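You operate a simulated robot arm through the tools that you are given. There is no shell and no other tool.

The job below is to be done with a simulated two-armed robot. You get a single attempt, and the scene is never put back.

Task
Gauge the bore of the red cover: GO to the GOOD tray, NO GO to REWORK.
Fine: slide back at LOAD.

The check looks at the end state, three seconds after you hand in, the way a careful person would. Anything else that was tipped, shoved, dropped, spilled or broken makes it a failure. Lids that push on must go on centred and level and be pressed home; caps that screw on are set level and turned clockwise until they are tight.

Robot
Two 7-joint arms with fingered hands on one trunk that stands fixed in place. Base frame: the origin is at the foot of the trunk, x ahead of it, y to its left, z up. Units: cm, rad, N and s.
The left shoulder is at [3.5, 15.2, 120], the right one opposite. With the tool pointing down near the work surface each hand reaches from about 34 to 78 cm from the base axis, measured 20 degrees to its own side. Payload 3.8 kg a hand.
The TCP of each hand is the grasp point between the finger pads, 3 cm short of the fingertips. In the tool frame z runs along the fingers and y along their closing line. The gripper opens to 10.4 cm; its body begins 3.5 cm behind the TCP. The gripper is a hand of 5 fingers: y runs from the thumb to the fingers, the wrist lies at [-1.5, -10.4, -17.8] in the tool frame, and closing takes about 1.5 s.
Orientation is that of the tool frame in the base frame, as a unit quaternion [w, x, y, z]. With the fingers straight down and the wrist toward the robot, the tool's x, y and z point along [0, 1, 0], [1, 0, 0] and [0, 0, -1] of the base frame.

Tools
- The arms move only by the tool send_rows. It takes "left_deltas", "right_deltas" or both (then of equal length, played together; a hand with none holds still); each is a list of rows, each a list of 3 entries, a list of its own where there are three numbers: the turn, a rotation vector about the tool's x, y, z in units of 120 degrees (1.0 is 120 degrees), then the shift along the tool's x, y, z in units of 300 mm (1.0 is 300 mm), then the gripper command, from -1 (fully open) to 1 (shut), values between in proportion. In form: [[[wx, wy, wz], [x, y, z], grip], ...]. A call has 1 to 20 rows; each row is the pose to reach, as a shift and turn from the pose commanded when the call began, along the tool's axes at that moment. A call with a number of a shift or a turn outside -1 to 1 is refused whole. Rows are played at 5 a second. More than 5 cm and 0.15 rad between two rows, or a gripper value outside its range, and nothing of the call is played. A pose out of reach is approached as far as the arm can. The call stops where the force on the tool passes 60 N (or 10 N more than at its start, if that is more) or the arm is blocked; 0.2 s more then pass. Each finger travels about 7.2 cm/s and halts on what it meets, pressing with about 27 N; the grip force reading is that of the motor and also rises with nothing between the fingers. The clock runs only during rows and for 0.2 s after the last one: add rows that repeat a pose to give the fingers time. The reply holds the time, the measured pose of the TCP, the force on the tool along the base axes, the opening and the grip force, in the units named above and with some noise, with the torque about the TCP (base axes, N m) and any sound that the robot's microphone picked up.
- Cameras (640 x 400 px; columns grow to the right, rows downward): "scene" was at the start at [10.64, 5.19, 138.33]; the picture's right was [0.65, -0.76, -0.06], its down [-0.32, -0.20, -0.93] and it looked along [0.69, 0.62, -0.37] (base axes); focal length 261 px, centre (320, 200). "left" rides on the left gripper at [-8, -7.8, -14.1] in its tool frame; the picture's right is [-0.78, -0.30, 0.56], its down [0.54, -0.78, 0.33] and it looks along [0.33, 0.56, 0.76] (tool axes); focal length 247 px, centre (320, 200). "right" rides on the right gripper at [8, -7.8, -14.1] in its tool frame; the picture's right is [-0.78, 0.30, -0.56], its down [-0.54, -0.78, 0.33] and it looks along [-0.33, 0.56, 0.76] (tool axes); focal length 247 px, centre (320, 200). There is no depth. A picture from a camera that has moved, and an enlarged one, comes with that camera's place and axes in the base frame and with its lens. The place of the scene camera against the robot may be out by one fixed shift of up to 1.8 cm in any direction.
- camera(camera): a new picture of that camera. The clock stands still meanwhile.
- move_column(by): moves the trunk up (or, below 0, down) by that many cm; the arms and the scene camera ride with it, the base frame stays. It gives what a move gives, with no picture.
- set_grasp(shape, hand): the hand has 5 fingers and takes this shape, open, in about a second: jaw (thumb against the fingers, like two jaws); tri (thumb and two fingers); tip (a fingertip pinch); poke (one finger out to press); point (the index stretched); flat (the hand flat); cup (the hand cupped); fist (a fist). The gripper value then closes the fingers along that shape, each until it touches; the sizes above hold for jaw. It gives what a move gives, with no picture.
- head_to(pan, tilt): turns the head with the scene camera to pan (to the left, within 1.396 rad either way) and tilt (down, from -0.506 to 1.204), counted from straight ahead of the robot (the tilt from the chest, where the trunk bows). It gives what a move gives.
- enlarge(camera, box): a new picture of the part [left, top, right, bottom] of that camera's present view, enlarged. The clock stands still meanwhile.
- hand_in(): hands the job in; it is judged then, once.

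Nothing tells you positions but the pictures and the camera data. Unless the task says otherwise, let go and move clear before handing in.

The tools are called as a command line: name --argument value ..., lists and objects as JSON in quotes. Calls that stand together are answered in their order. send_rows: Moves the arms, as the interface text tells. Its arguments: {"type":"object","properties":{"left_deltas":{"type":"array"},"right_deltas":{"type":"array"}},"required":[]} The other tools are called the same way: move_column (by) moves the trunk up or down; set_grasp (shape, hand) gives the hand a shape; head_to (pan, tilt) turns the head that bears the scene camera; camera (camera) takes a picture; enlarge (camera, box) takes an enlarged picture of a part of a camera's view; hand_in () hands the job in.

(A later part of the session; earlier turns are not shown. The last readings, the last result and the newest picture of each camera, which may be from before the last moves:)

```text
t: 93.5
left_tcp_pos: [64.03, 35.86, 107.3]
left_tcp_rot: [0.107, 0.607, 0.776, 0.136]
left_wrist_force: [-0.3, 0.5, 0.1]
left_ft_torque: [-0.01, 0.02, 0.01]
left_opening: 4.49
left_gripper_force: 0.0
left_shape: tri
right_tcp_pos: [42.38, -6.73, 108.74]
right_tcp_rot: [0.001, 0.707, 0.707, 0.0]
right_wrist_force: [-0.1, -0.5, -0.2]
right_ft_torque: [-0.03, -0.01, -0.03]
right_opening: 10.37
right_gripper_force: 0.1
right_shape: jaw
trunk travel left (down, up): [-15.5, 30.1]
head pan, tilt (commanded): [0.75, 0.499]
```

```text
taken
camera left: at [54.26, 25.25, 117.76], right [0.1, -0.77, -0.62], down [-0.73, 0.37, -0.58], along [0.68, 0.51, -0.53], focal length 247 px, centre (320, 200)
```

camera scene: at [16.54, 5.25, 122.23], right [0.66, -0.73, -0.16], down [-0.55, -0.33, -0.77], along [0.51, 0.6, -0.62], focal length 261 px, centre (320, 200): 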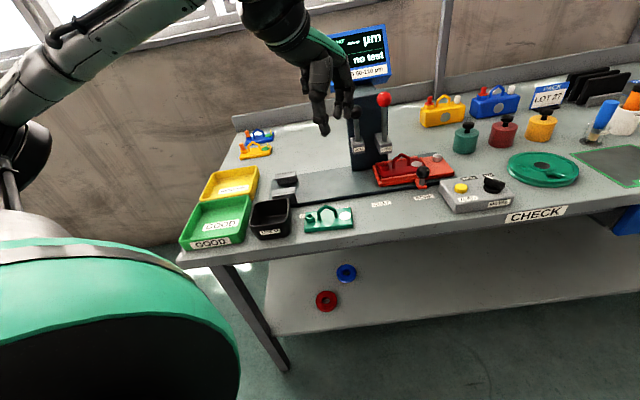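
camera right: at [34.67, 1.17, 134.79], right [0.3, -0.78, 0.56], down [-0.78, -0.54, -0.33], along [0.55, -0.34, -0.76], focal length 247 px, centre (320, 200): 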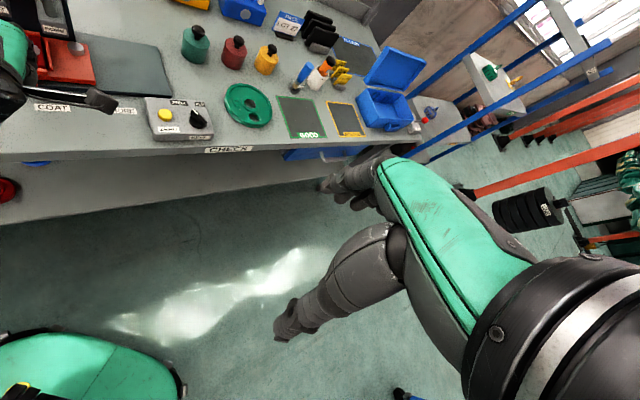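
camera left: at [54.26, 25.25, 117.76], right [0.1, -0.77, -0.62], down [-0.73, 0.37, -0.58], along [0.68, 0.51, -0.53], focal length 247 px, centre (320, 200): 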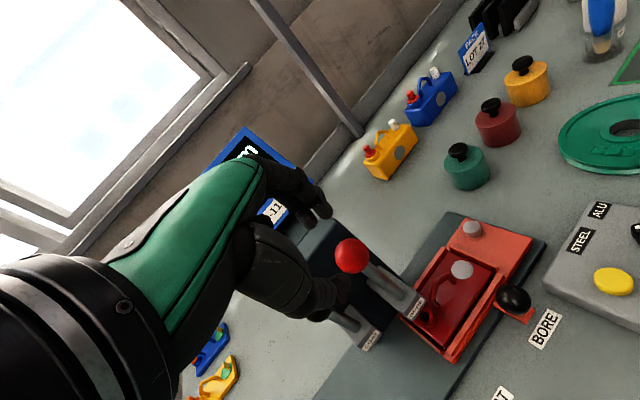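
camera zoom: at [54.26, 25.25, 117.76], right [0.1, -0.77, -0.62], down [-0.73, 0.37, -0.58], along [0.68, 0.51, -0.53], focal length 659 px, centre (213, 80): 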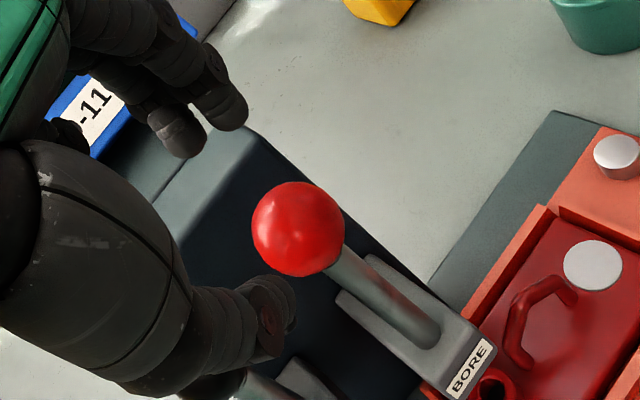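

The red knob lies straight ahead on the finger axis, 6.6 cm from the grasp point. I advance 5.4 cm so that it sits deeper in the grip this time, then close.

send_rows --left_deltas '[[[0, 0, 0], [0, 0, 0.05], 0.13], [[0, 0, 0], [0, 0.0005, 0.1], 0.13], [[0, 0, 0], [0, 0.001, 0.145], 0.13], [[0, 0, 0], [0, 0.001, 0.179], 0.13], [[0, 0, 0], [0, 0.001, 0.179], 0.13], [[0, 0, 0], [0, 0.001, 0.179], 0.4], [[0, 0, 0], [0, 0.001, 0.179], 0.6], [[0, 0, 0], [0, 0.001, 0.179], 0.8], [[0, 0, 0], [0, 0.001, 0.179], 1], [[0, 0, 0], [0, 0.001, 0.179], 1], [[0, 0, 0], [0, 0.001, 0.179], 1]]'

enlarge --camera "left" --box '[240, 150, 400, 280]'

enlarge --camera "scene" --box '[330, 70, 458, 190]'

```text
t: 95.9
left_tcp_pos: [65.77, 36.28, 101.87]
left_tcp_rot: [0.106, 0.606, 0.776, 0.136]
left_wrist_force: [-4.8, -1.7, -7.9]
left_ft_torque: [-0.12, 0.26, -0.01]
left_opening: 1.55
left_gripper_force: 27.3
left_shape: tri
right_tcp_pos: [42.36, -6.83, 108.71]
right_tcp_rot: [0.0, 0.707, 0.707, 0.0]
right_wrist_force: [0.4, 0.8, -0.9]
right_ft_torque: [-0.03, 0.01, 0.0]
right_opening: 10.38
right_gripper_force: 0.0
right_shape: jaw
trunk travel left (down, up): [-15.5, 30.1]
head pan, tilt (commanded): [0.75, 0.499]
```

```text
3.08 times, centred on (320, 215) of left
camera zoom: at [56.06, 25.69, 112.47], right [0.1, -0.77, -0.62], down [-0.73, 0.37, -0.58], along [0.68, 0.51, -0.53], focal length 760 px, centre (320, 154)
```

zoom: 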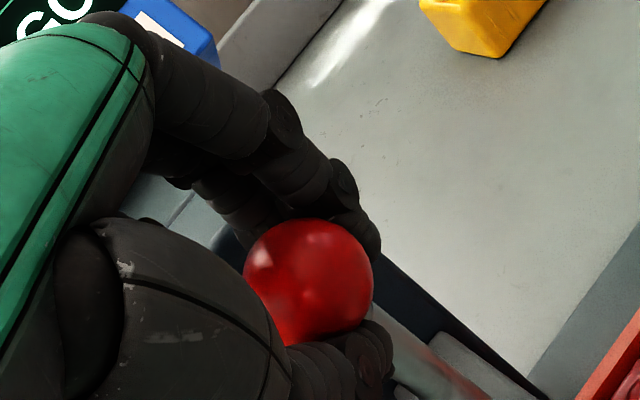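

```text
3.33 times, centred on (394, 130) of scene
camera zoom: at [16.57, 5.27, 122.22], right [0.66, -0.73, -0.16], down [-0.55, -0.33, -0.77], along [0.51, 0.6, -0.62], focal length 870 px, centre (73, 433)
```

zoom: 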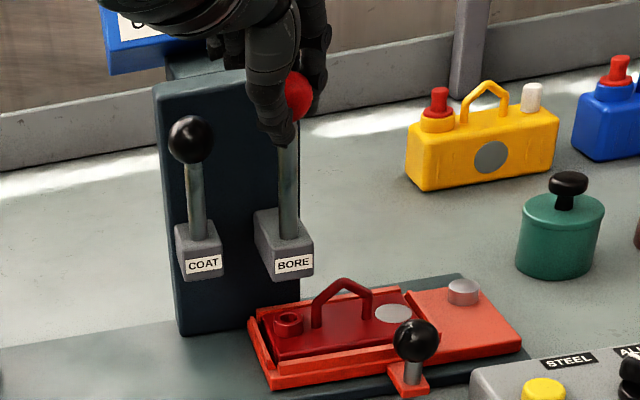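

The knob is held deeper now. I press down 2.9 cm to bring the plug just above the bore, and look at the alignment before contact.

send_rows --left_deltas '[[[0, 0, 0], [0, -0.0068, 0.0188], 1], [[0, 0, 0], [0, -0.0148, 0.0407], 1], [[0, 0, 0], [0, -0.0228, 0.0627], 1], [[0, 0, 0], [0, -0.0308, 0.0846], 1], [[0, 0, 0], [0, -0.0331, 0.0909], 1], [[0, 0, 0], [0, -0.0331, 0.0909], 1]]'

enlarge --camera "scene" --box '[376, 145, 408, 175]'

enlarge --camera "left" --box '[340, 220, 500, 340]'

```text
t: 97.3
left_tcp_pos: [65.9, 36.29, 99.2]
left_tcp_rot: [0.107, 0.606, 0.776, 0.137]
left_wrist_force: [2.4, 0.3, 1.3]
left_ft_torque: [0.01, 0.05, 0.0]
left_opening: 1.27
left_gripper_force: 27.1
left_shape: tri
right_tcp_pos: [42.38, -6.84, 108.73]
right_tcp_rot: [0.0, 0.707, 0.707, -0.001]
right_wrist_force: [-0.2, -0.2, -0.1]
right_ft_torque: [0.01, -0.02, -0.01]
right_opening: 10.37
right_gripper_force: 0.0
right_shape: jaw
trunk travel left (down, up): [-15.5, 30.1]
head pan, tilt (commanded): [0.75, 0.499]
```

```text
13.33 times, centred on (392, 160) of scene
camera zoom: at [16.57, 5.26, 122.23], right [0.66, -0.73, -0.16], down [-0.55, -0.33, -0.77], along [0.51, 0.6, -0.62], focal length 3481 px, centre (-640, 733)
```

zoom: 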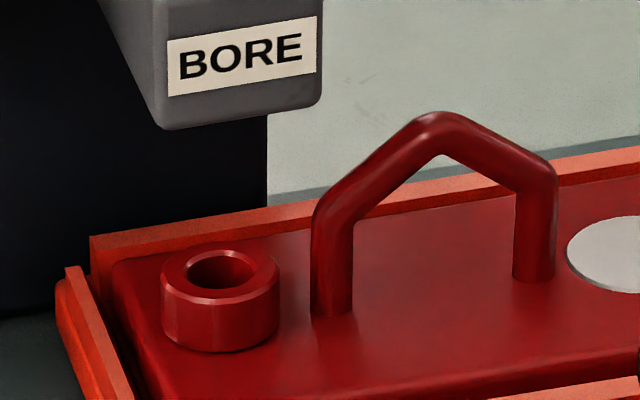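

```text
3.33 times, centred on (420, 280) of left
camera zoom: at [56.16, 25.59, 109.73], right [0.1, -0.77, -0.62], down [-0.73, 0.37, -0.58], along [0.68, 0.51, -0.53], focal length 823 px, centre (-13, -67)
```

zoom: 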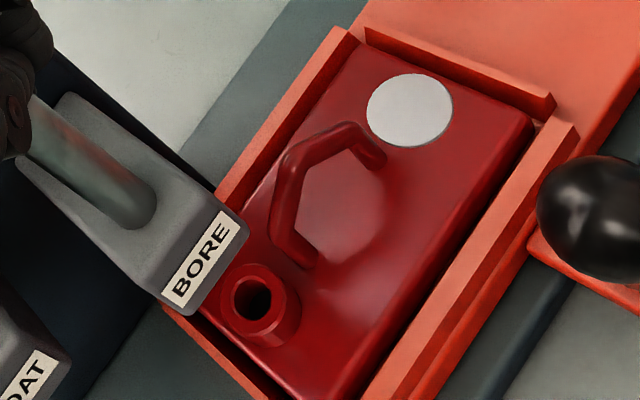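

The plunger stayed up: the fingers simply slid down over the ball this time, so the deeper hold is no good for pushing. I'll open, go back to the earlier hold near the fingertips, which did push the plunger, and repeat.

send_rows --left_deltas '[[[0, 0, 0], [0, 0, 0], 0.5], [[0, 0, 0], [0, 0, 0], 0], [[0, 0, 0], [0, 0.01, 0], -0.15], [[0, 0, 0], [0, 0.02, -0.02], -0.15], [[0, 0, 0], [0, 0.03, -0.06], -0.15], [[0, 0, 0], [0, 0.035, -0.1], -0.15], [[0, 0, 0], [0, 0.035, -0.125], 0], [[0, 0, 0], [0, 0.035, -0.125], 0.13]]'

enlarge --camera "left" --box '[240, 150, 400, 280]'

```text
t: 99.1
left_tcp_pos: [65.66, 36.25, 102.92]
left_tcp_rot: [0.107, 0.606, 0.776, 0.137]
left_wrist_force: [0.1, 0.2, -1.3]
left_ft_torque: [-0.01, -0.03, 0.01]
left_opening: 4.57
left_gripper_force: 0.1
left_shape: tri
right_tcp_pos: [42.3, -6.74, 108.7]
right_tcp_rot: [0.0, 0.708, 0.706, 0.0]
right_wrist_force: [0.0, -0.8, -0.2]
right_ft_torque: [0.03, -0.04, -0.03]
right_opening: 10.4
right_gripper_force: 0.0
right_shape: jaw
trunk travel left (down, up): [-15.5, 30.1]
head pan, tilt (commanded): [0.75, 0.499]
```

```text
3.08 times, centred on (320, 215) of left
camera zoom: at [55.89, 25.55, 113.54], right [0.1, -0.77, -0.62], down [-0.73, 0.37, -0.58], along [0.68, 0.51, -0.53], focal length 760 px, centre (320, 154)
```

zoom: 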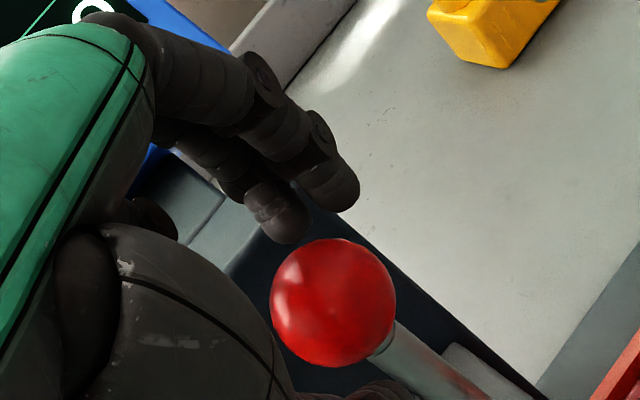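

The knob is framed as in the first test. I'll sit 0.4 cm higher on it this time so that squeezing helps to push down, and close.

send_rows --left_deltas '[[[0, 0, 0], [0, 0, -0.0133], 0.13], [[0, 0, 0], [0, 0, -0.0133], 0.35], [[0, 0, 0], [0, 0, -0.0133], 0.55], [[0, 0, 0], [0, 0, -0.0133], 0.75], [[0, 0, 0], [0, 0, -0.0133], 1], [[0, 0, 0], [0, 0, -0.0133], 1], [[0, 0, 0], [0, 0, -0.0133], 1]]'

enlarge --camera "left" --box '[240, 150, 400, 280]'

```text
t: 100.7
left_tcp_pos: [65.55, 36.19, 103.4]
left_tcp_rot: [0.107, 0.606, 0.776, 0.137]
left_wrist_force: [-2.8, -2.5, -1.3]
left_ft_torque: [-0.02, 0.08, -0.04]
left_opening: 2.39
left_gripper_force: 27.1
left_shape: tri
right_tcp_pos: [42.37, -6.66, 108.63]
right_tcp_rot: [0.0, 0.707, 0.707, 0.0]
right_wrist_force: [0.5, -0.5, 0.9]
right_ft_torque: [-0.01, -0.01, 0.0]
right_opening: 10.36
right_gripper_force: 0.0
right_shape: jaw
trunk travel left (down, up): [-15.5, 30.1]
head pan, tilt (commanded): [0.75, 0.499]
```

```text
3.08 times, centred on (320, 215) of left
camera zoom: at [55.75, 25.47, 113.93], right [0.1, -0.77, -0.62], down [-0.73, 0.37, -0.58], along [0.68, 0.51, -0.53], focal length 760 px, centre (320, 154)
```

zoom: 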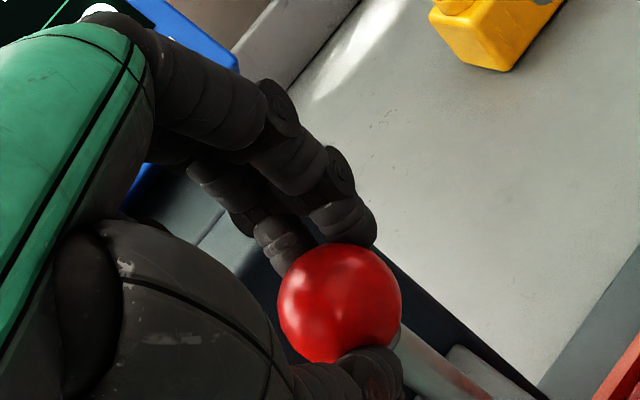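

The grip is at the ball's widest part now. I press down 3 cm to just above the bore.

send_rows --left_deltas '[[[0, 0, 0], [0, -0.0068, 0.0188], 1], [[0, 0, 0], [0, -0.0148, 0.0407], 1], [[0, 0, 0], [0, -0.0228, 0.0627], 1], [[0, 0, 0], [0, -0.0308, 0.0846], 1], [[0, 0, 0], [0, -0.0342, 0.094], 1], [[0, 0, 0], [0, -0.0342, 0.094], 1]]'

enlarge --camera "scene" --box '[376, 145, 408, 175]'

enlarge --camera "left" --box '[340, 220, 500, 340]'

```text
t: 102.1
left_tcp_pos: [65.42, 36.07, 100.45]
left_tcp_rot: [0.107, 0.606, 0.776, 0.136]
left_wrist_force: [0.2, 0.7, 3.5]
left_ft_torque: [0.03, -0.02, 0.0]
left_opening: 2.39
left_gripper_force: 27.2
left_shape: tri
right_tcp_pos: [42.28, -6.84, 108.68]
right_tcp_rot: [0.0, 0.707, 0.707, 0.0]
right_wrist_force: [-0.2, -0.5, 0.1]
right_ft_torque: [0.02, -0.02, -0.01]
right_opening: 10.37
right_gripper_force: 0.1
right_shape: jaw
trunk travel left (down, up): [-15.5, 30.1]
head pan, tilt (commanded): [0.75, 0.499]
```

```text
13.33 times, centred on (392, 160) of scene
camera zoom: at [16.51, 5.23, 122.24], right [0.66, -0.73, -0.16], down [-0.55, -0.33, -0.77], along [0.51, 0.6, -0.62], focal length 3481 px, centre (-640, 733)
```

zoom: 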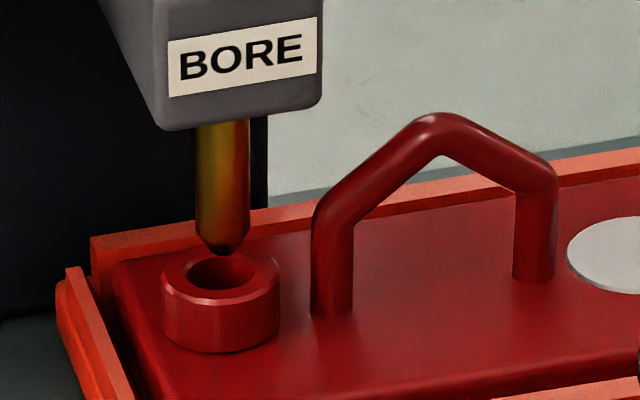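

```text
3.33 times, centred on (420, 280) of left
camera zoom: at [55.71, 25.45, 110.97], right [0.1, -0.77, -0.62], down [-0.73, 0.37, -0.58], along [0.68, 0.51, -0.52], focal length 823 px, centre (-13, -67)
```

zoom: 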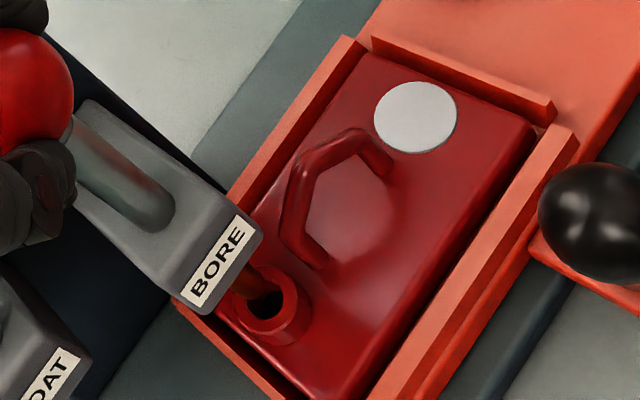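

The plug is now right in the middle of the bore as seen from the front (222.5 against 222 pixels). I press on in small steps.

send_rows --left_deltas '[[[0, 0, 0], [0, -0.0034, 0.0094], 1], [[0, 0, 0], [0, -0.0068, 0.0188], 1], [[0, 0, 0], [0, -0.0091, 0.025], 1], [[0, 0, 0], [0, -0.0091, 0.025], 1]]'

enlarge --camera "scene" --box '[376, 145, 408, 175]'

enlarge --camera "left" --box '[340, 220, 500, 340]'

```text
t: 103.1
left_tcp_pos: [65.47, 36.14, 99.79]
left_tcp_rot: [0.108, 0.606, 0.776, 0.138]
left_wrist_force: [0.9, -0.3, 7.7]
left_ft_torque: [0.01, -0.14, 0.01]
left_opening: 2.39
left_gripper_force: 27.0
left_shape: tri
right_tcp_pos: [42.14, -6.98, 108.64]
right_tcp_rot: [0.001, 0.707, 0.707, 0.0]
right_wrist_force: [-0.2, -0.2, 0.8]
right_ft_torque: [0.03, 0.0, 0.01]
right_opening: 10.38
right_gripper_force: 0.0
right_shape: jaw
trunk travel left (down, up): [-15.5, 30.1]
head pan, tilt (commanded): [0.75, 0.499]
```

```text
13.33 times, centred on (392, 160) of scene
camera zoom: at [16.45, 5.2, 122.26], right [0.66, -0.73, -0.16], down [-0.55, -0.33, -0.77], along [0.51, 0.6, -0.62], focal length 3481 px, centre (-640, 733)
```

zoom: 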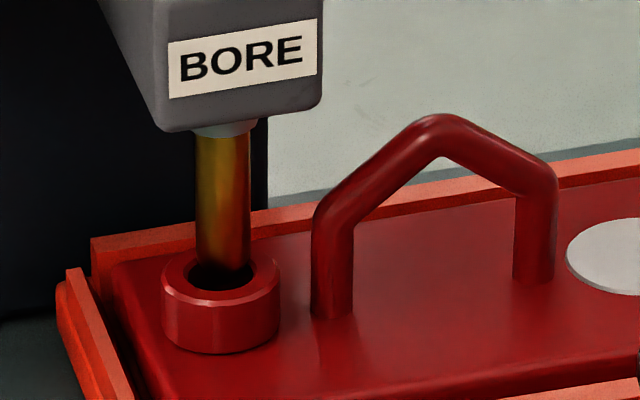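

```text
3.33 times, centred on (420, 280) of left
camera zoom: at [55.65, 25.44, 110.31], right [0.1, -0.77, -0.62], down [-0.73, 0.37, -0.58], along [0.68, 0.51, -0.52], focal length 823 px, centre (-13, -67)
```

zoom: 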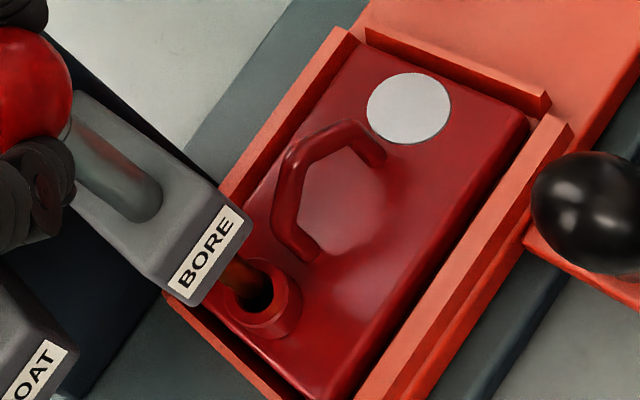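

The plug tip is inside the mouth of the bore, well centred, and the force is rising again at the same depth as before (7.7 N). I press 0.3 cm more to see whether it goes through or stops.

send_rows --left_deltas '[[[0, 0, 0], [0, -0.0017, 0.0047], 1], [[0, 0, 0], [0, -0.0034, 0.0094], 1], [[0, 0, 0], [0, -0.0034, 0.0094], 1]]'

enlarge --camera "scene" --box '[376, 145, 408, 175]'

camera --camera "left"

enlarge --camera "left" --box '[370, 260, 450, 320]'

```text
t: 103.9
left_tcp_pos: [65.16, 36.11, 99.6]
left_tcp_rot: [0.108, 0.606, 0.776, 0.14]
left_wrist_force: [2.2, 0.7, 17.2]
left_ft_torque: [0.07, -0.28, 0.02]
left_opening: 2.52
left_gripper_force: 26.9
left_shape: tri
right_tcp_pos: [42.1, -6.85, 108.73]
right_tcp_rot: [0.0, 0.707, 0.707, 0.001]
right_wrist_force: [-0.8, -0.1, -0.2]
right_ft_torque: [-0.05, -0.01, -0.01]
right_opening: 10.37
right_gripper_force: 0.0
right_shape: jaw
trunk travel left (down, up): [-15.5, 30.1]
head pan, tilt (commanded): [0.75, 0.499]
```

```text
13.33 times, centred on (392, 160) of scene
camera zoom: at [16.33, 5.17, 122.29], right [0.66, -0.73, -0.16], down [-0.55, -0.33, -0.77], along [0.51, 0.6, -0.61], focal length 3481 px, centre (-640, 733)
```

zoom: 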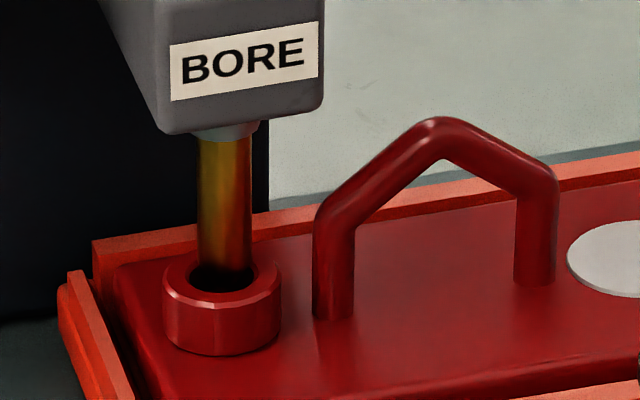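

```text
taken
camera left: at [55.52, 25.4, 110.14], right [0.11, -0.77, -0.62], down [-0.72, 0.37, -0.58], along [0.68, 0.51, -0.52], focal length 247 px, centre (320, 200)
```

left: 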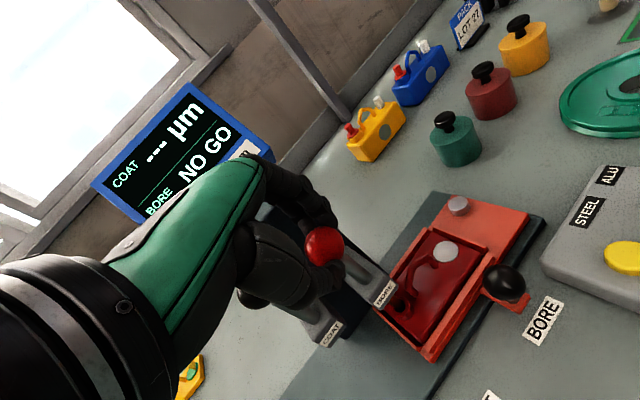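

```text
6.67 times, centred on (410, 290) of left
camera zoom: at [55.52, 25.4, 110.14], right [0.11, -0.77, -0.62], down [-0.72, 0.37, -0.58], along [0.68, 0.51, -0.52], focal length 1646 px, centre (-280, -400)
```

zoom: 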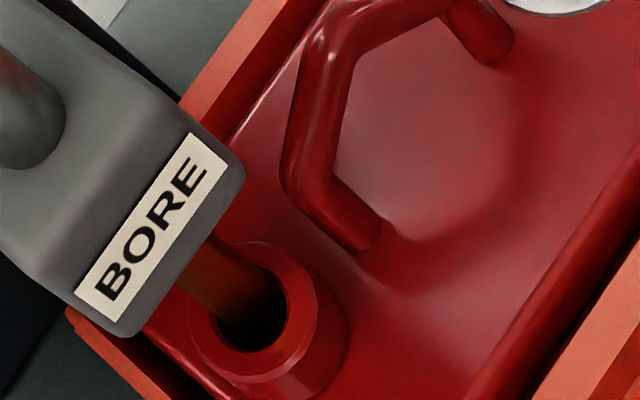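

The plug stops hard at the same depth again, now with 17 N on it and well centred, and the screen still reads NO GO. As a cross-check I'll compare this bore's size with the green cover's bore.

enlarge --camera "scene" --box '[300, 200, 348, 230]'

enlarge --camera "scene" --box '[310, 10, 430, 130]'

enlarge --camera "scene" --box '[370, 145, 418, 175]'

```text
13.33 times, centred on (324, 215) of scene
camera zoom: at [16.33, 5.17, 122.29], right [0.66, -0.73, -0.16], down [-0.55, -0.33, -0.77], along [0.51, 0.6, -0.61], focal length 3481 px, centre (267, 0)
```

zoom: 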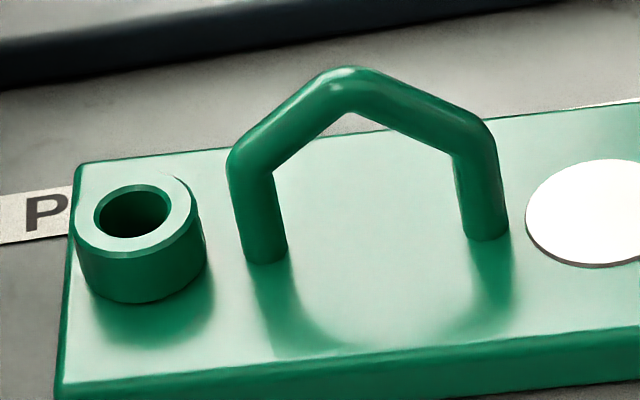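

```text
3.33 times, centred on (370, 70) of scene
camera zoom: at [16.33, 5.17, 122.29], right [0.66, -0.73, -0.16], down [-0.55, -0.33, -0.77], along [0.51, 0.6, -0.61], focal length 870 px, centre (153, 633)
```

zoom: 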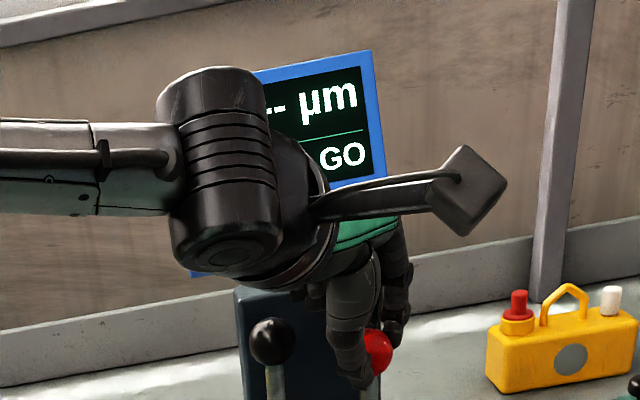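

```text
13.33 times, centred on (394, 160) of scene
camera zoom: at [16.33, 5.17, 122.29], right [0.66, -0.73, -0.16], down [-0.55, -0.33, -0.77], along [0.51, 0.6, -0.61], focal length 3481 px, centre (-667, 733)
```

zoom: 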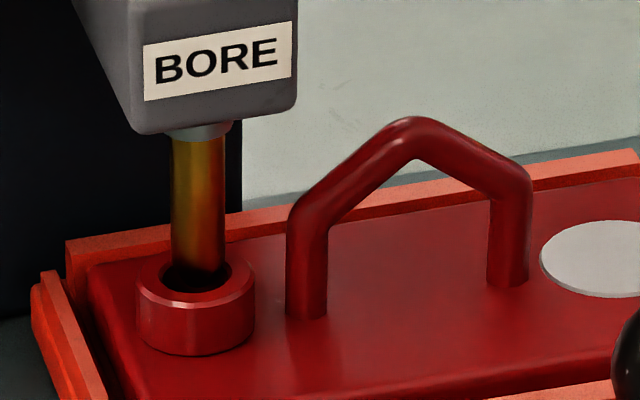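

The green cover's bore looks the same size as the red one, so the eye cannot decide it, and a small depth offset between plug and bore could still matter. While the plug is held down I'll zoom in hard on it from the hand camera.

enlarge --camera "left" --box '[388, 280, 420, 312]'

enlarge --camera "scene" --box '[380, 152, 400, 172]'

```text
12.50 times, centred on (404, 296) of left
camera zoom: at [55.52, 25.4, 110.14], right [0.11, -0.77, -0.62], down [-0.72, 0.37, -0.58], along [0.68, 0.51, -0.52], focal length 3087 px, centre (-730, -1000)
```

zoom: 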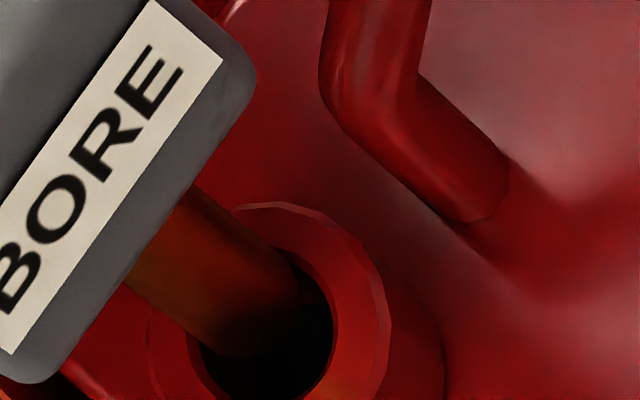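

```text
16.00 times, centred on (390, 162) of scene
camera zoom: at [16.33, 5.17, 122.29], right [0.66, -0.73, -0.16], down [-0.55, -0.33, -0.77], along [0.51, 0.6, -0.61], focal length 4177 px, centre (-800, 808)
```

zoom: 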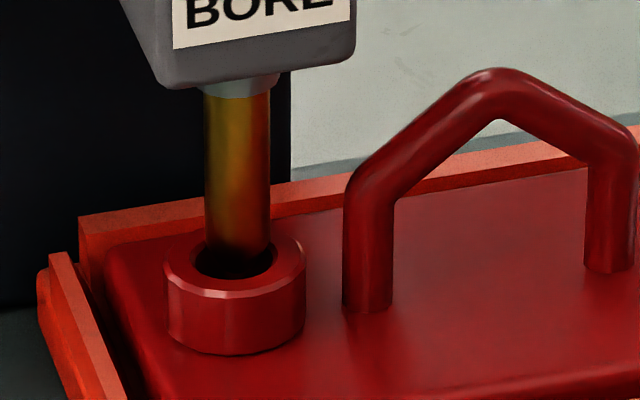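

The pictures cannot settle the depth offset, and a cover lying a few millimetres too near would also stop the plug. To be sure, I'll slide back to LOAD, re-seat the cover more exactly and test once more. First I let the plunger up and release it.

send_rows --left_deltas '[[[0, 0, 0], [0, 0.0114, -0.0313], 1], [[0, 0, 0], [0, 0.0228, -0.0627], 1], [[0, 0, 0], [0, 0.0342, -0.094], 1], [[0, 0, 0], [0, 0.0433, -0.119], 1], [[0, 0, 0], [0, 0.0433, -0.119], 0.6], [[0, 0, 0], [0, 0.0433, -0.119], 0.2], [[0, 0, 0], [0, 0.0433, -0.119], 0.13], [[0, 0, 0], [0, 0.0433, -0.17], 0.13], [[0, 0, 0], [0, 0.0433, -0.24], 0.13], [[0, 0, 0], [0, 0.0433, -0.32], 0.13], [[0, 0, 0], [0, 0.0433, -0.32], 0.13]]'

camera --camera "left"

enlarge --camera "scene" --box '[366, 140, 446, 200]'

```text
t: 106.3
left_tcp_pos: [63.42, 35.78, 108.76]
left_tcp_rot: [0.106, 0.607, 0.776, 0.136]
left_wrist_force: [-0.4, 0.1, 0.4]
left_ft_torque: [0.03, 0.0, 0.03]
left_opening: 4.48
left_gripper_force: 0.0
left_shape: tri
right_tcp_pos: [42.34, -6.8, 108.65]
right_tcp_rot: [0.0, 0.707, 0.707, 0.0]
right_wrist_force: [-0.8, -0.2, 0.6]
right_ft_torque: [0.03, 0.01, 0.01]
right_opening: 10.37
right_gripper_force: 0.1
right_shape: jaw
trunk travel left (down, up): [-15.5, 30.1]
head pan, tilt (commanded): [0.75, 0.499]
```

```text
taken
camera left: at [53.73, 25.12, 119.31], right [0.1, -0.77, -0.62], down [-0.73, 0.37, -0.58], along [0.68, 0.51, -0.53], focal length 247 px, centre (320, 200)
```

left: 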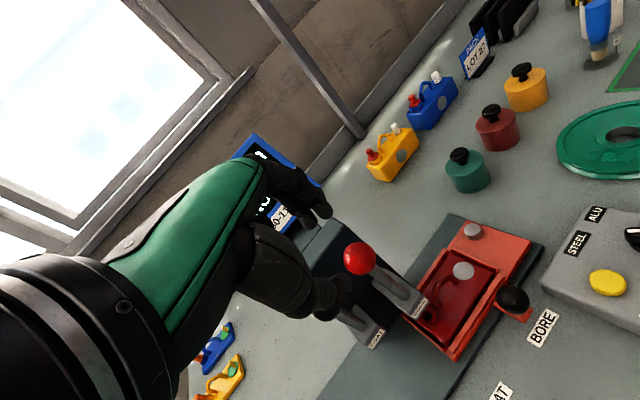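

```text
6.67 times, centred on (406, 170) of scene
camera zoom: at [16.56, 5.27, 122.22], right [0.66, -0.73, -0.16], down [-0.55, -0.33, -0.77], along [0.51, 0.6, -0.62], focal length 1740 px, centre (-253, 400)
```

zoom: 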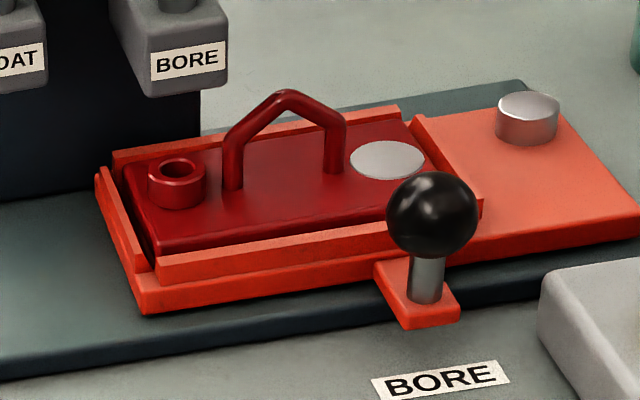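

The plunger is up and released. To judge the depth alignment properly I want a look along the rail from the left, so I'll move the hand to the free space above LOAD and turn it toward the gauge.

send_rows --left_deltas '[[[0, 0, 0], [0.003, -0.093, -0.024], 0.13], [[0, 0, 0], [0.005, -0.186, -0.049], 0.13], [[0, 0, 0], [0.008, -0.278, -0.073], 0.13], [[0, 0, 0], [0.115, -0.297, -0.056], 0.13], [[0, 0, 0], [0.222, -0.315, -0.039], 0.13], [[0, 0, 0], [0.3297, -0.3336, -0.022], 0.13], [[0, -0.022, 0.0604], [0.3297, -0.3336, -0.022], 0.13], [[0, -0.044, 0.1209], [0.3297, -0.3336, -0.022], 0.13], [[0, -0.066, 0.1813], [0.3297, -0.3336, -0.022], 0.13], [[0, -0.088, 0.2417], [0.3297, -0.3336, -0.022], 0.13], [[0, -0.11, 0.3021], [0.3297, -0.3336, -0.022], 0.13], [[0, -0.132, 0.3626], [0.3297, -0.3336, -0.022], 0.13], [[0, -0.1539, 0.423], [0.3297, -0.3336, -0.022], 0.13], [[0, -0.1539, 0.423], [0.3297, -0.3336, -0.022], 0.13]]'

camera --camera "left"

camera --camera "scene"

```text
t: 109.3
left_tcp_pos: [51.66, 42.85, 105.94]
left_tcp_rot: [0.158, 0.893, 0.416, 0.074]
left_wrist_force: [0.7, -0.5, 0.0]
left_ft_torque: [0.0, 0.01, 0.01]
left_opening: 4.5
left_gripper_force: 0.1
left_shape: tri
right_tcp_pos: [42.33, -6.76, 108.69]
right_tcp_rot: [0.001, 0.707, 0.707, 0.0]
right_wrist_force: [0.6, -0.5, 1.2]
right_ft_torque: [-0.01, 0.01, 0.04]
right_opening: 10.38
right_gripper_force: 0.1
right_shape: jaw
trunk travel left (down, up): [-15.5, 30.1]
head pan, tilt (commanded): [0.75, 0.499]
```

```text
taken
camera left: at [37.3, 44.63, 116.51], right [-0.57, -0.54, -0.62], down [-0.13, 0.81, -0.58], along [0.81, -0.25, -0.53], focal length 247 px, centre (320, 200)
```

left: 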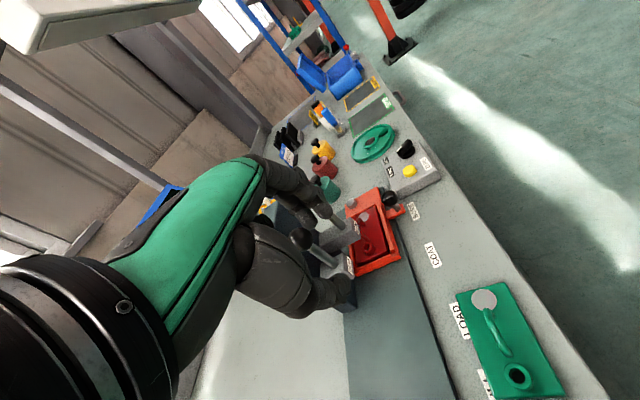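

```text
taken
camera scene: at [16.51, 5.27, 122.24], right [0.66, -0.73, -0.16], down [-0.55, -0.33, -0.77], along [0.51, 0.6, -0.62], focal length 261 px, centre (320, 200)
```

scene: 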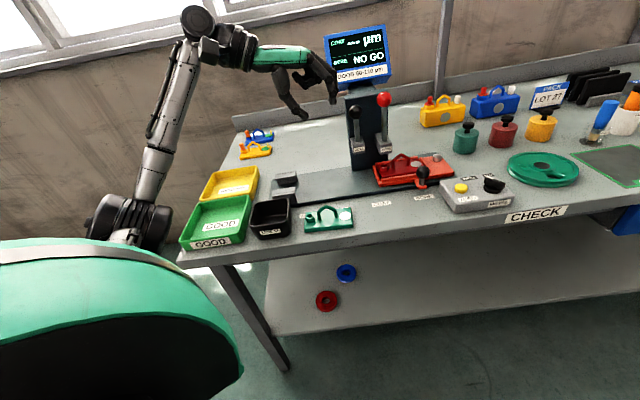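

The hand camera now looks along the rail from the left and sees the plunger and the cover in profile. I'll zoom in on the plunger, bracket and bore.

enlarge --camera "left" --box '[290, 170, 418, 290]'

enlarge --camera "left" --box '[336, 190, 408, 280]'

```text
3.33 times, centred on (354, 230) of left
camera zoom: at [37.3, 44.63, 116.51], right [-0.57, -0.54, -0.62], down [-0.13, 0.81, -0.58], along [0.81, -0.25, -0.53], focal length 823 px, centre (207, 100)
```

zoom: 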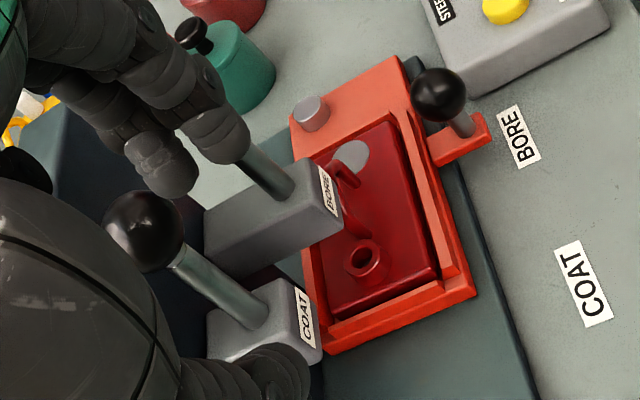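

```text
4.44 times, centred on (372, 235) of left
camera zoom: at [37.3, 44.63, 116.51], right [-0.57, -0.54, -0.62], down [-0.13, 0.81, -0.58], along [0.81, -0.25, -0.53], focal length 1098 px, centre (89, 44)
```

zoom: 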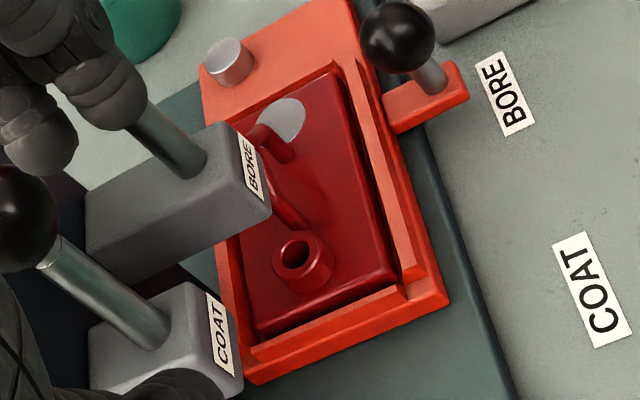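

This side view suggests the bore lies some millimetres nearer to the front than the plunger rod. I'll zoom in further on both to measure it properly.

enlarge --camera "left" --box '[352, 206, 400, 256]'

enlarge --camera "left" --box '[370, 235, 402, 265]'

```text
8.00 times, centred on (376, 231) of left
camera zoom: at [37.3, 44.63, 116.51], right [-0.57, -0.54, -0.62], down [-0.13, 0.81, -0.58], along [0.81, -0.25, -0.53], focal length 1976 px, centre (-128, -48)
```

zoom: 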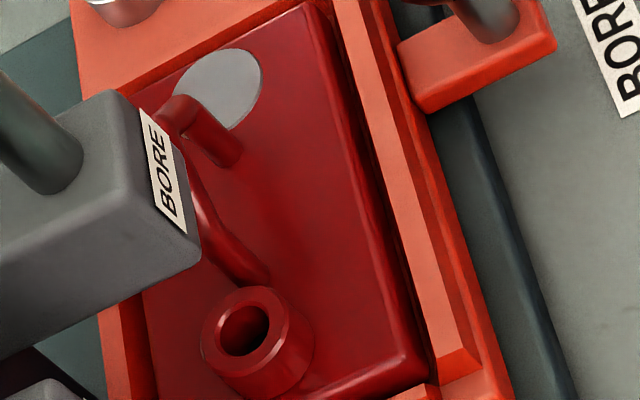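

```text
13.33 times, centred on (386, 250) of left
camera zoom: at [37.3, 44.63, 116.51], right [-0.57, -0.54, -0.62], down [-0.13, 0.81, -0.58], along [0.81, -0.25, -0.53], focal length 3293 px, centre (-560, -467)
```

zoom: 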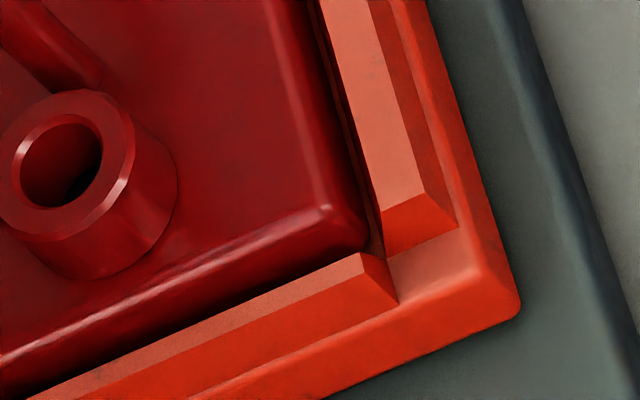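

The side view shows the bore perhaps 0.2–0.45 cm nearer than the rod, and the cover lies closer to the near rail, so a fair retest needs it re-seated. I'll turn the hand back, ready to take the slide knob and bring the slide to LOAD.

send_rows --left_deltas '[[[0, 0.022, -0.0604], [0, 0, 0], 0.13], [[0, 0.044, -0.1209], [0, 0, 0], 0.13], [[0, 0.066, -0.1813], [0, 0, 0], 0.13], [[0, 0.088, -0.2417], [0, 0, 0], 0.13], [[0, 0.11, -0.3021], [0, 0, 0], 0.13], [[0, 0.132, -0.3626], [0, 0, 0], 0.13], [[0, 0.1539, -0.423], [0, 0, 0], 0.13], [[0, 0.1539, -0.423], [0, 0, 0], 0.13]]'

```text
t: 111.1
left_tcp_pos: [51.83, 42.97, 105.8]
left_tcp_rot: [0.107, 0.605, 0.777, 0.138]
left_wrist_force: [-0.4, 0.2, 0.3]
left_ft_torque: [-0.01, -0.01, 0.02]
left_opening: 4.49
left_gripper_force: 0.1
left_shape: tri
right_tcp_pos: [42.25, -6.83, 108.67]
right_tcp_rot: [0.0, 0.707, 0.707, 0.001]
right_wrist_force: [0.8, -0.2, -0.1]
right_ft_torque: [-0.04, 0.0, -0.03]
right_opening: 10.37
right_gripper_force: 0.0
right_shape: jaw
trunk travel left (down, up): [-15.5, 30.1]
head pan, tilt (commanded): [0.75, 0.499]
```

The hand is back at its earlier heading. I go round in front to the slide knob at BORE.

send_rows --left_deltas '[[[0, 0, 0], [-0.136, -0.011, 0.012], 0.13], [[0, 0, 0], [-0.271, -0.022, 0.024], 0.13], [[0, 0, 0], [-0.407, -0.033, 0.036], 0.13], [[0, 0, 0], [-0.5427, -0.0434, 0.048], 0.13], [[0, 0, 0], [-0.566, -0.01, 0.165], 0.13], [[0, 0, 0], [-0.589, 0.024, 0.282], 0.13], [[0, 0, 0], [-0.612, 0.058, 0.399], 0.13], [[0, 0, 0], [-0.635, 0.0913, 0.5157], 0.13], [[0, 0, 0], [-0.635, 0.0913, 0.5157], 0.13]]'

enlarge --camera "left" --box '[260, 170, 460, 295]'

```text
t: 113.1
left_tcp_pos: [63.87, 26.28, 92.15]
left_tcp_rot: [0.107, 0.607, 0.775, 0.137]
left_wrist_force: [0.6, -0.1, 0.2]
left_ft_torque: [0.02, -0.02, 0.0]
left_opening: 4.51
left_gripper_force: 0.0
left_shape: tri
right_tcp_pos: [42.19, -6.79, 108.79]
right_tcp_rot: [-0.001, 0.707, 0.708, 0.0]
right_wrist_force: [0.3, 0.2, -0.5]
right_ft_torque: [0.0, -0.02, 0.0]
right_opening: 10.36
right_gripper_force: 0.1
right_shape: jaw
trunk travel left (down, up): [-15.5, 30.1]
head pan, tilt (commanded): [0.75, 0.499]
```

```text
3.20 times, centred on (360, 232) of left
camera zoom: at [54.2, 15.69, 102.74], right [0.1, -0.77, -0.62], down [-0.73, 0.37, -0.58], along [0.68, 0.51, -0.52], focal length 790 px, centre (192, 96)
```

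zoom: 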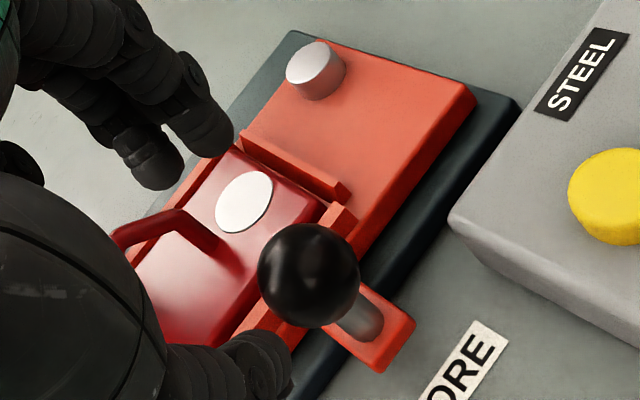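

The knob is in line again. I go in and grip it.

send_rows --left_deltas '[[[0, 0, 0], [-0.002, 0.001, 0.05], 0.13], [[0, 0, 0], [-0.005, 0.002, 0.1], 0.13], [[0, 0, 0], [-0.005, 0.0023, 0.14], 0.13], [[0, 0, 0], [-0.005, 0.0023, 0.1707], 0.13], [[0, 0, 0], [-0.005, 0.0023, 0.1707], 0.13], [[0, 0, 0], [-0.005, 0.0023, 0.1707], 0.4], [[0, 0, 0], [-0.005, 0.0023, 0.1707], 0.6], [[0, 0, 0], [-0.005, 0.0023, 0.1707], 0.8], [[0, 0, 0], [-0.005, 0.0023, 0.1707], 1], [[0, 0, 0], [-0.005, 0.0023, 0.1707], 1], [[0, 0, 0], [-0.005, 0.0023, 0.1707], 1]]'

send_rows --left_deltas '[[[0, 0, 0], [0.0144, -0.008, -0.0029], 1], [[0, 0, 0], [0.05, -0.0277, -0.0101], 1], [[0, 0, 0], [0.0958, -0.0531, -0.0193], 1], [[0, 0, 0], [0.1437, -0.0797, -0.029], 1], [[0, 0, 0], [0.1916, -0.1063, -0.0387], 1], [[0, 0, 0], [0.2395, -0.1328, -0.0483], 1], [[0, 0, 0], [0.2873, -0.1594, -0.058], 1], [[0, 0, 0], [0.2873, -0.1594, -0.058], 1]]'

enlarge --camera "scene" --box '[290, 120, 450, 220]'

```text
t: 115.5
left_tcp_pos: [65.6, 26.61, 87.44]
left_tcp_rot: [0.107, 0.607, 0.776, 0.136]
left_wrist_force: [-2.4, -1.3, -4.2]
left_ft_torque: [-0.01, 0.09, -0.03]
left_opening: 2.03
left_gripper_force: 26.8
left_shape: tri
right_tcp_pos: [42.3, -6.76, 108.66]
right_tcp_rot: [0.0, 0.707, 0.707, 0.0]
right_wrist_force: [0.1, -0.7, -0.1]
right_ft_torque: [0.02, 0.0, 0.0]
right_opening: 10.36
right_gripper_force: 0.1
right_shape: jaw
trunk travel left (down, up): [-15.5, 30.1]
head pan, tilt (commanded): [0.75, 0.499]
```

```text
t: 117.3
left_tcp_pos: [58.74, 33.85, 87.54]
left_tcp_rot: [0.105, 0.606, 0.777, 0.135]
left_wrist_force: [-8.4, -5.6, -10.9]
left_ft_torque: [-0.13, 0.25, -0.09]
left_opening: 1.99
left_gripper_force: 26.3
left_shape: tri
right_tcp_pos: [42.25, -6.82, 108.67]
right_tcp_rot: [0.0, 0.707, 0.707, 0.0]
right_wrist_force: [0.6, -0.9, 1.1]
right_ft_torque: [0.02, -0.01, 0.01]
right_opening: 10.38
right_gripper_force: 0.0
right_shape: jaw
trunk travel left (down, up): [-15.5, 30.1]
head pan, tilt (commanded): [0.75, 0.499]
```

```text
4.00 times, centred on (370, 170) of scene
camera zoom: at [16.56, 5.23, 122.22], right [0.66, -0.73, -0.16], down [-0.55, -0.33, -0.77], along [0.51, 0.6, -0.62], focal length 1044 px, centre (120, 320)
```

zoom: 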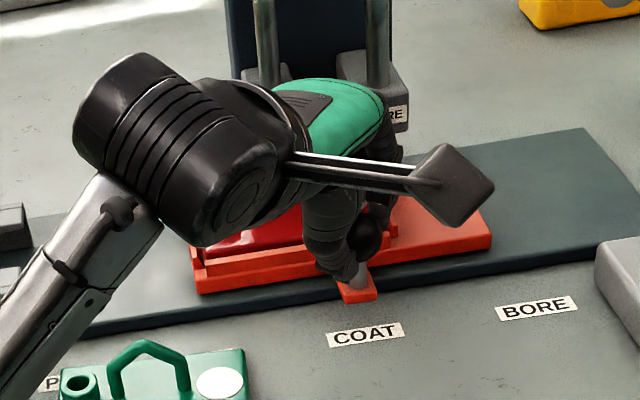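

The slide is at COAT with some sideways pull, which I'll relax by 0.1 cm. I continue the remaining 9.9 cm to LOAD.

send_rows --left_deltas '[[[0, 0, 0], [0.0124, -0.0115, -0.0042], 1], [[0, 0, 0], [0.0481, -0.0312, -0.0114], 1], [[0, 0, 0], [0.0938, -0.0566, -0.0206], 1], [[0, 0, 0], [0.1417, -0.0832, -0.0303], 1], [[0, 0, 0], [0.1896, -0.1098, -0.04], 1], [[0, 0, 0], [0.2375, -0.1363, -0.0496], 1], [[0, 0, 0], [0.2823, -0.1612, -0.0586], 1], [[0, 0, 0], [0.2823, -0.1612, -0.0586], 1]]'

enlarge --camera "scene" --box '[270, 130, 430, 230]'

camera --camera "left"

```text
t: 119.1
left_tcp_pos: [51.58, 40.89, 87.54]
left_tcp_rot: [0.106, 0.606, 0.776, 0.136]
left_wrist_force: [-8.3, -5.9, -12.9]
left_ft_torque: [-0.14, 0.27, -0.09]
left_opening: 1.95
left_gripper_force: 27.0
left_shape: tri
right_tcp_pos: [42.38, -6.85, 108.66]
right_tcp_rot: [0.0, 0.707, 0.707, 0.0]
right_wrist_force: [0.2, -0.4, 0.3]
right_ft_torque: [0.0, 0.0, -0.02]
right_opening: 10.36
right_gripper_force: 0.0
right_shape: jaw
trunk travel left (down, up): [-15.5, 30.1]
head pan, tilt (commanded): [0.75, 0.499]
```

```text
4.00 times, centred on (350, 180) of scene
camera zoom: at [16.55, 5.26, 122.22], right [0.66, -0.73, -0.16], down [-0.55, -0.33, -0.77], along [0.51, 0.6, -0.62], focal length 1044 px, centre (200, 280)
```

zoom: 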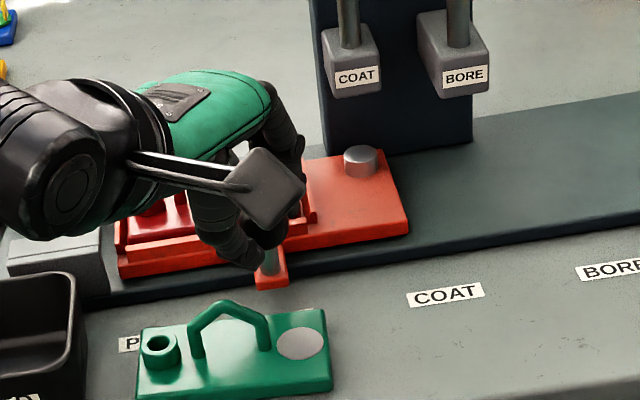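

```text
taken
camera left: at [41.98, 30.21, 98.09], right [0.1, -0.77, -0.62], down [-0.73, 0.37, -0.58], along [0.68, 0.51, -0.53], focal length 247 px, centre (320, 200)
```

left: 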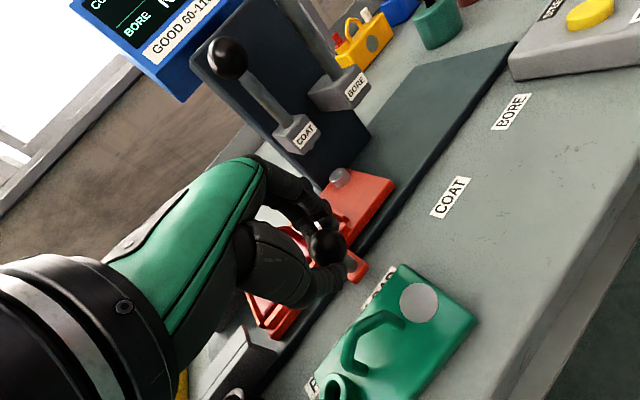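

The slide is back at about LOAD. I release the knob, back out and look at the cover in the nest.

send_rows --left_deltas '[[[0, 0, 0], [-0.0015, -0.0027, -0.001], 0.6], [[0, 0, 0], [-0.0015, -0.0027, -0.001], 0.2], [[0, 0, 0], [-0.0015, -0.0027, -0.001], 0.13], [[0, 0, 0], [0, 0, -0.06], 0.13], [[0, 0, 0], [0, 0, -0.13], 0.13], [[0, 0, 0], [0, 0, -0.22], 0.13], [[0, 0, 0], [0, -0.06, -0.33], 0.13], [[0, 0, 0], [0, -0.12, -0.45], 0.13], [[0, 0, 0], [0, -0.12, -0.45], 0.13]]'

camera --camera "left"

enlarge --camera "scene" --box '[290, 150, 386, 210]'

```text
t: 121.1
left_tcp_pos: [43.9, 38.83, 99.04]
left_tcp_rot: [0.107, 0.606, 0.776, 0.137]
left_wrist_force: [0.4, 0.2, -0.2]
left_ft_torque: [-0.03, -0.01, 0.0]
left_opening: 4.5
left_gripper_force: 0.0
left_shape: tri
right_tcp_pos: [42.35, -6.86, 108.69]
right_tcp_rot: [0.001, 0.708, 0.707, 0.0]
right_wrist_force: [0.2, -0.1, -0.5]
right_ft_torque: [0.01, 0.02, 0.0]
right_opening: 10.37
right_gripper_force: 0.0
right_shape: jaw
trunk travel left (down, up): [-15.5, 30.1]
head pan, tilt (commanded): [0.75, 0.499]
```

```text
taken
camera left: at [34.16, 28.16, 109.57], right [0.1, -0.77, -0.62], down [-0.73, 0.37, -0.58], along [0.68, 0.51, -0.53], focal length 247 px, centre (320, 200)
```

left: 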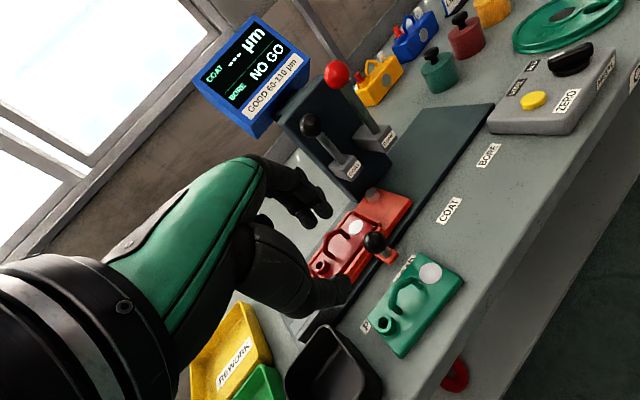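

```text
6.67 times, centred on (338, 180) of scene
camera zoom: at [16.56, 5.28, 122.22], right [0.66, -0.73, -0.16], down [-0.55, -0.33, -0.77], along [0.51, 0.6, -0.62], focal length 1740 px, centre (200, 333)
```

zoom: 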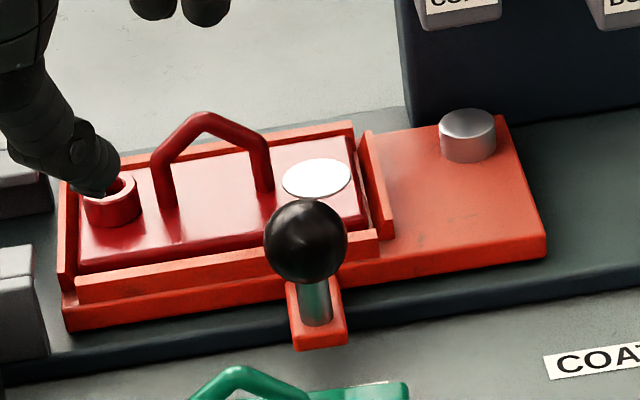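

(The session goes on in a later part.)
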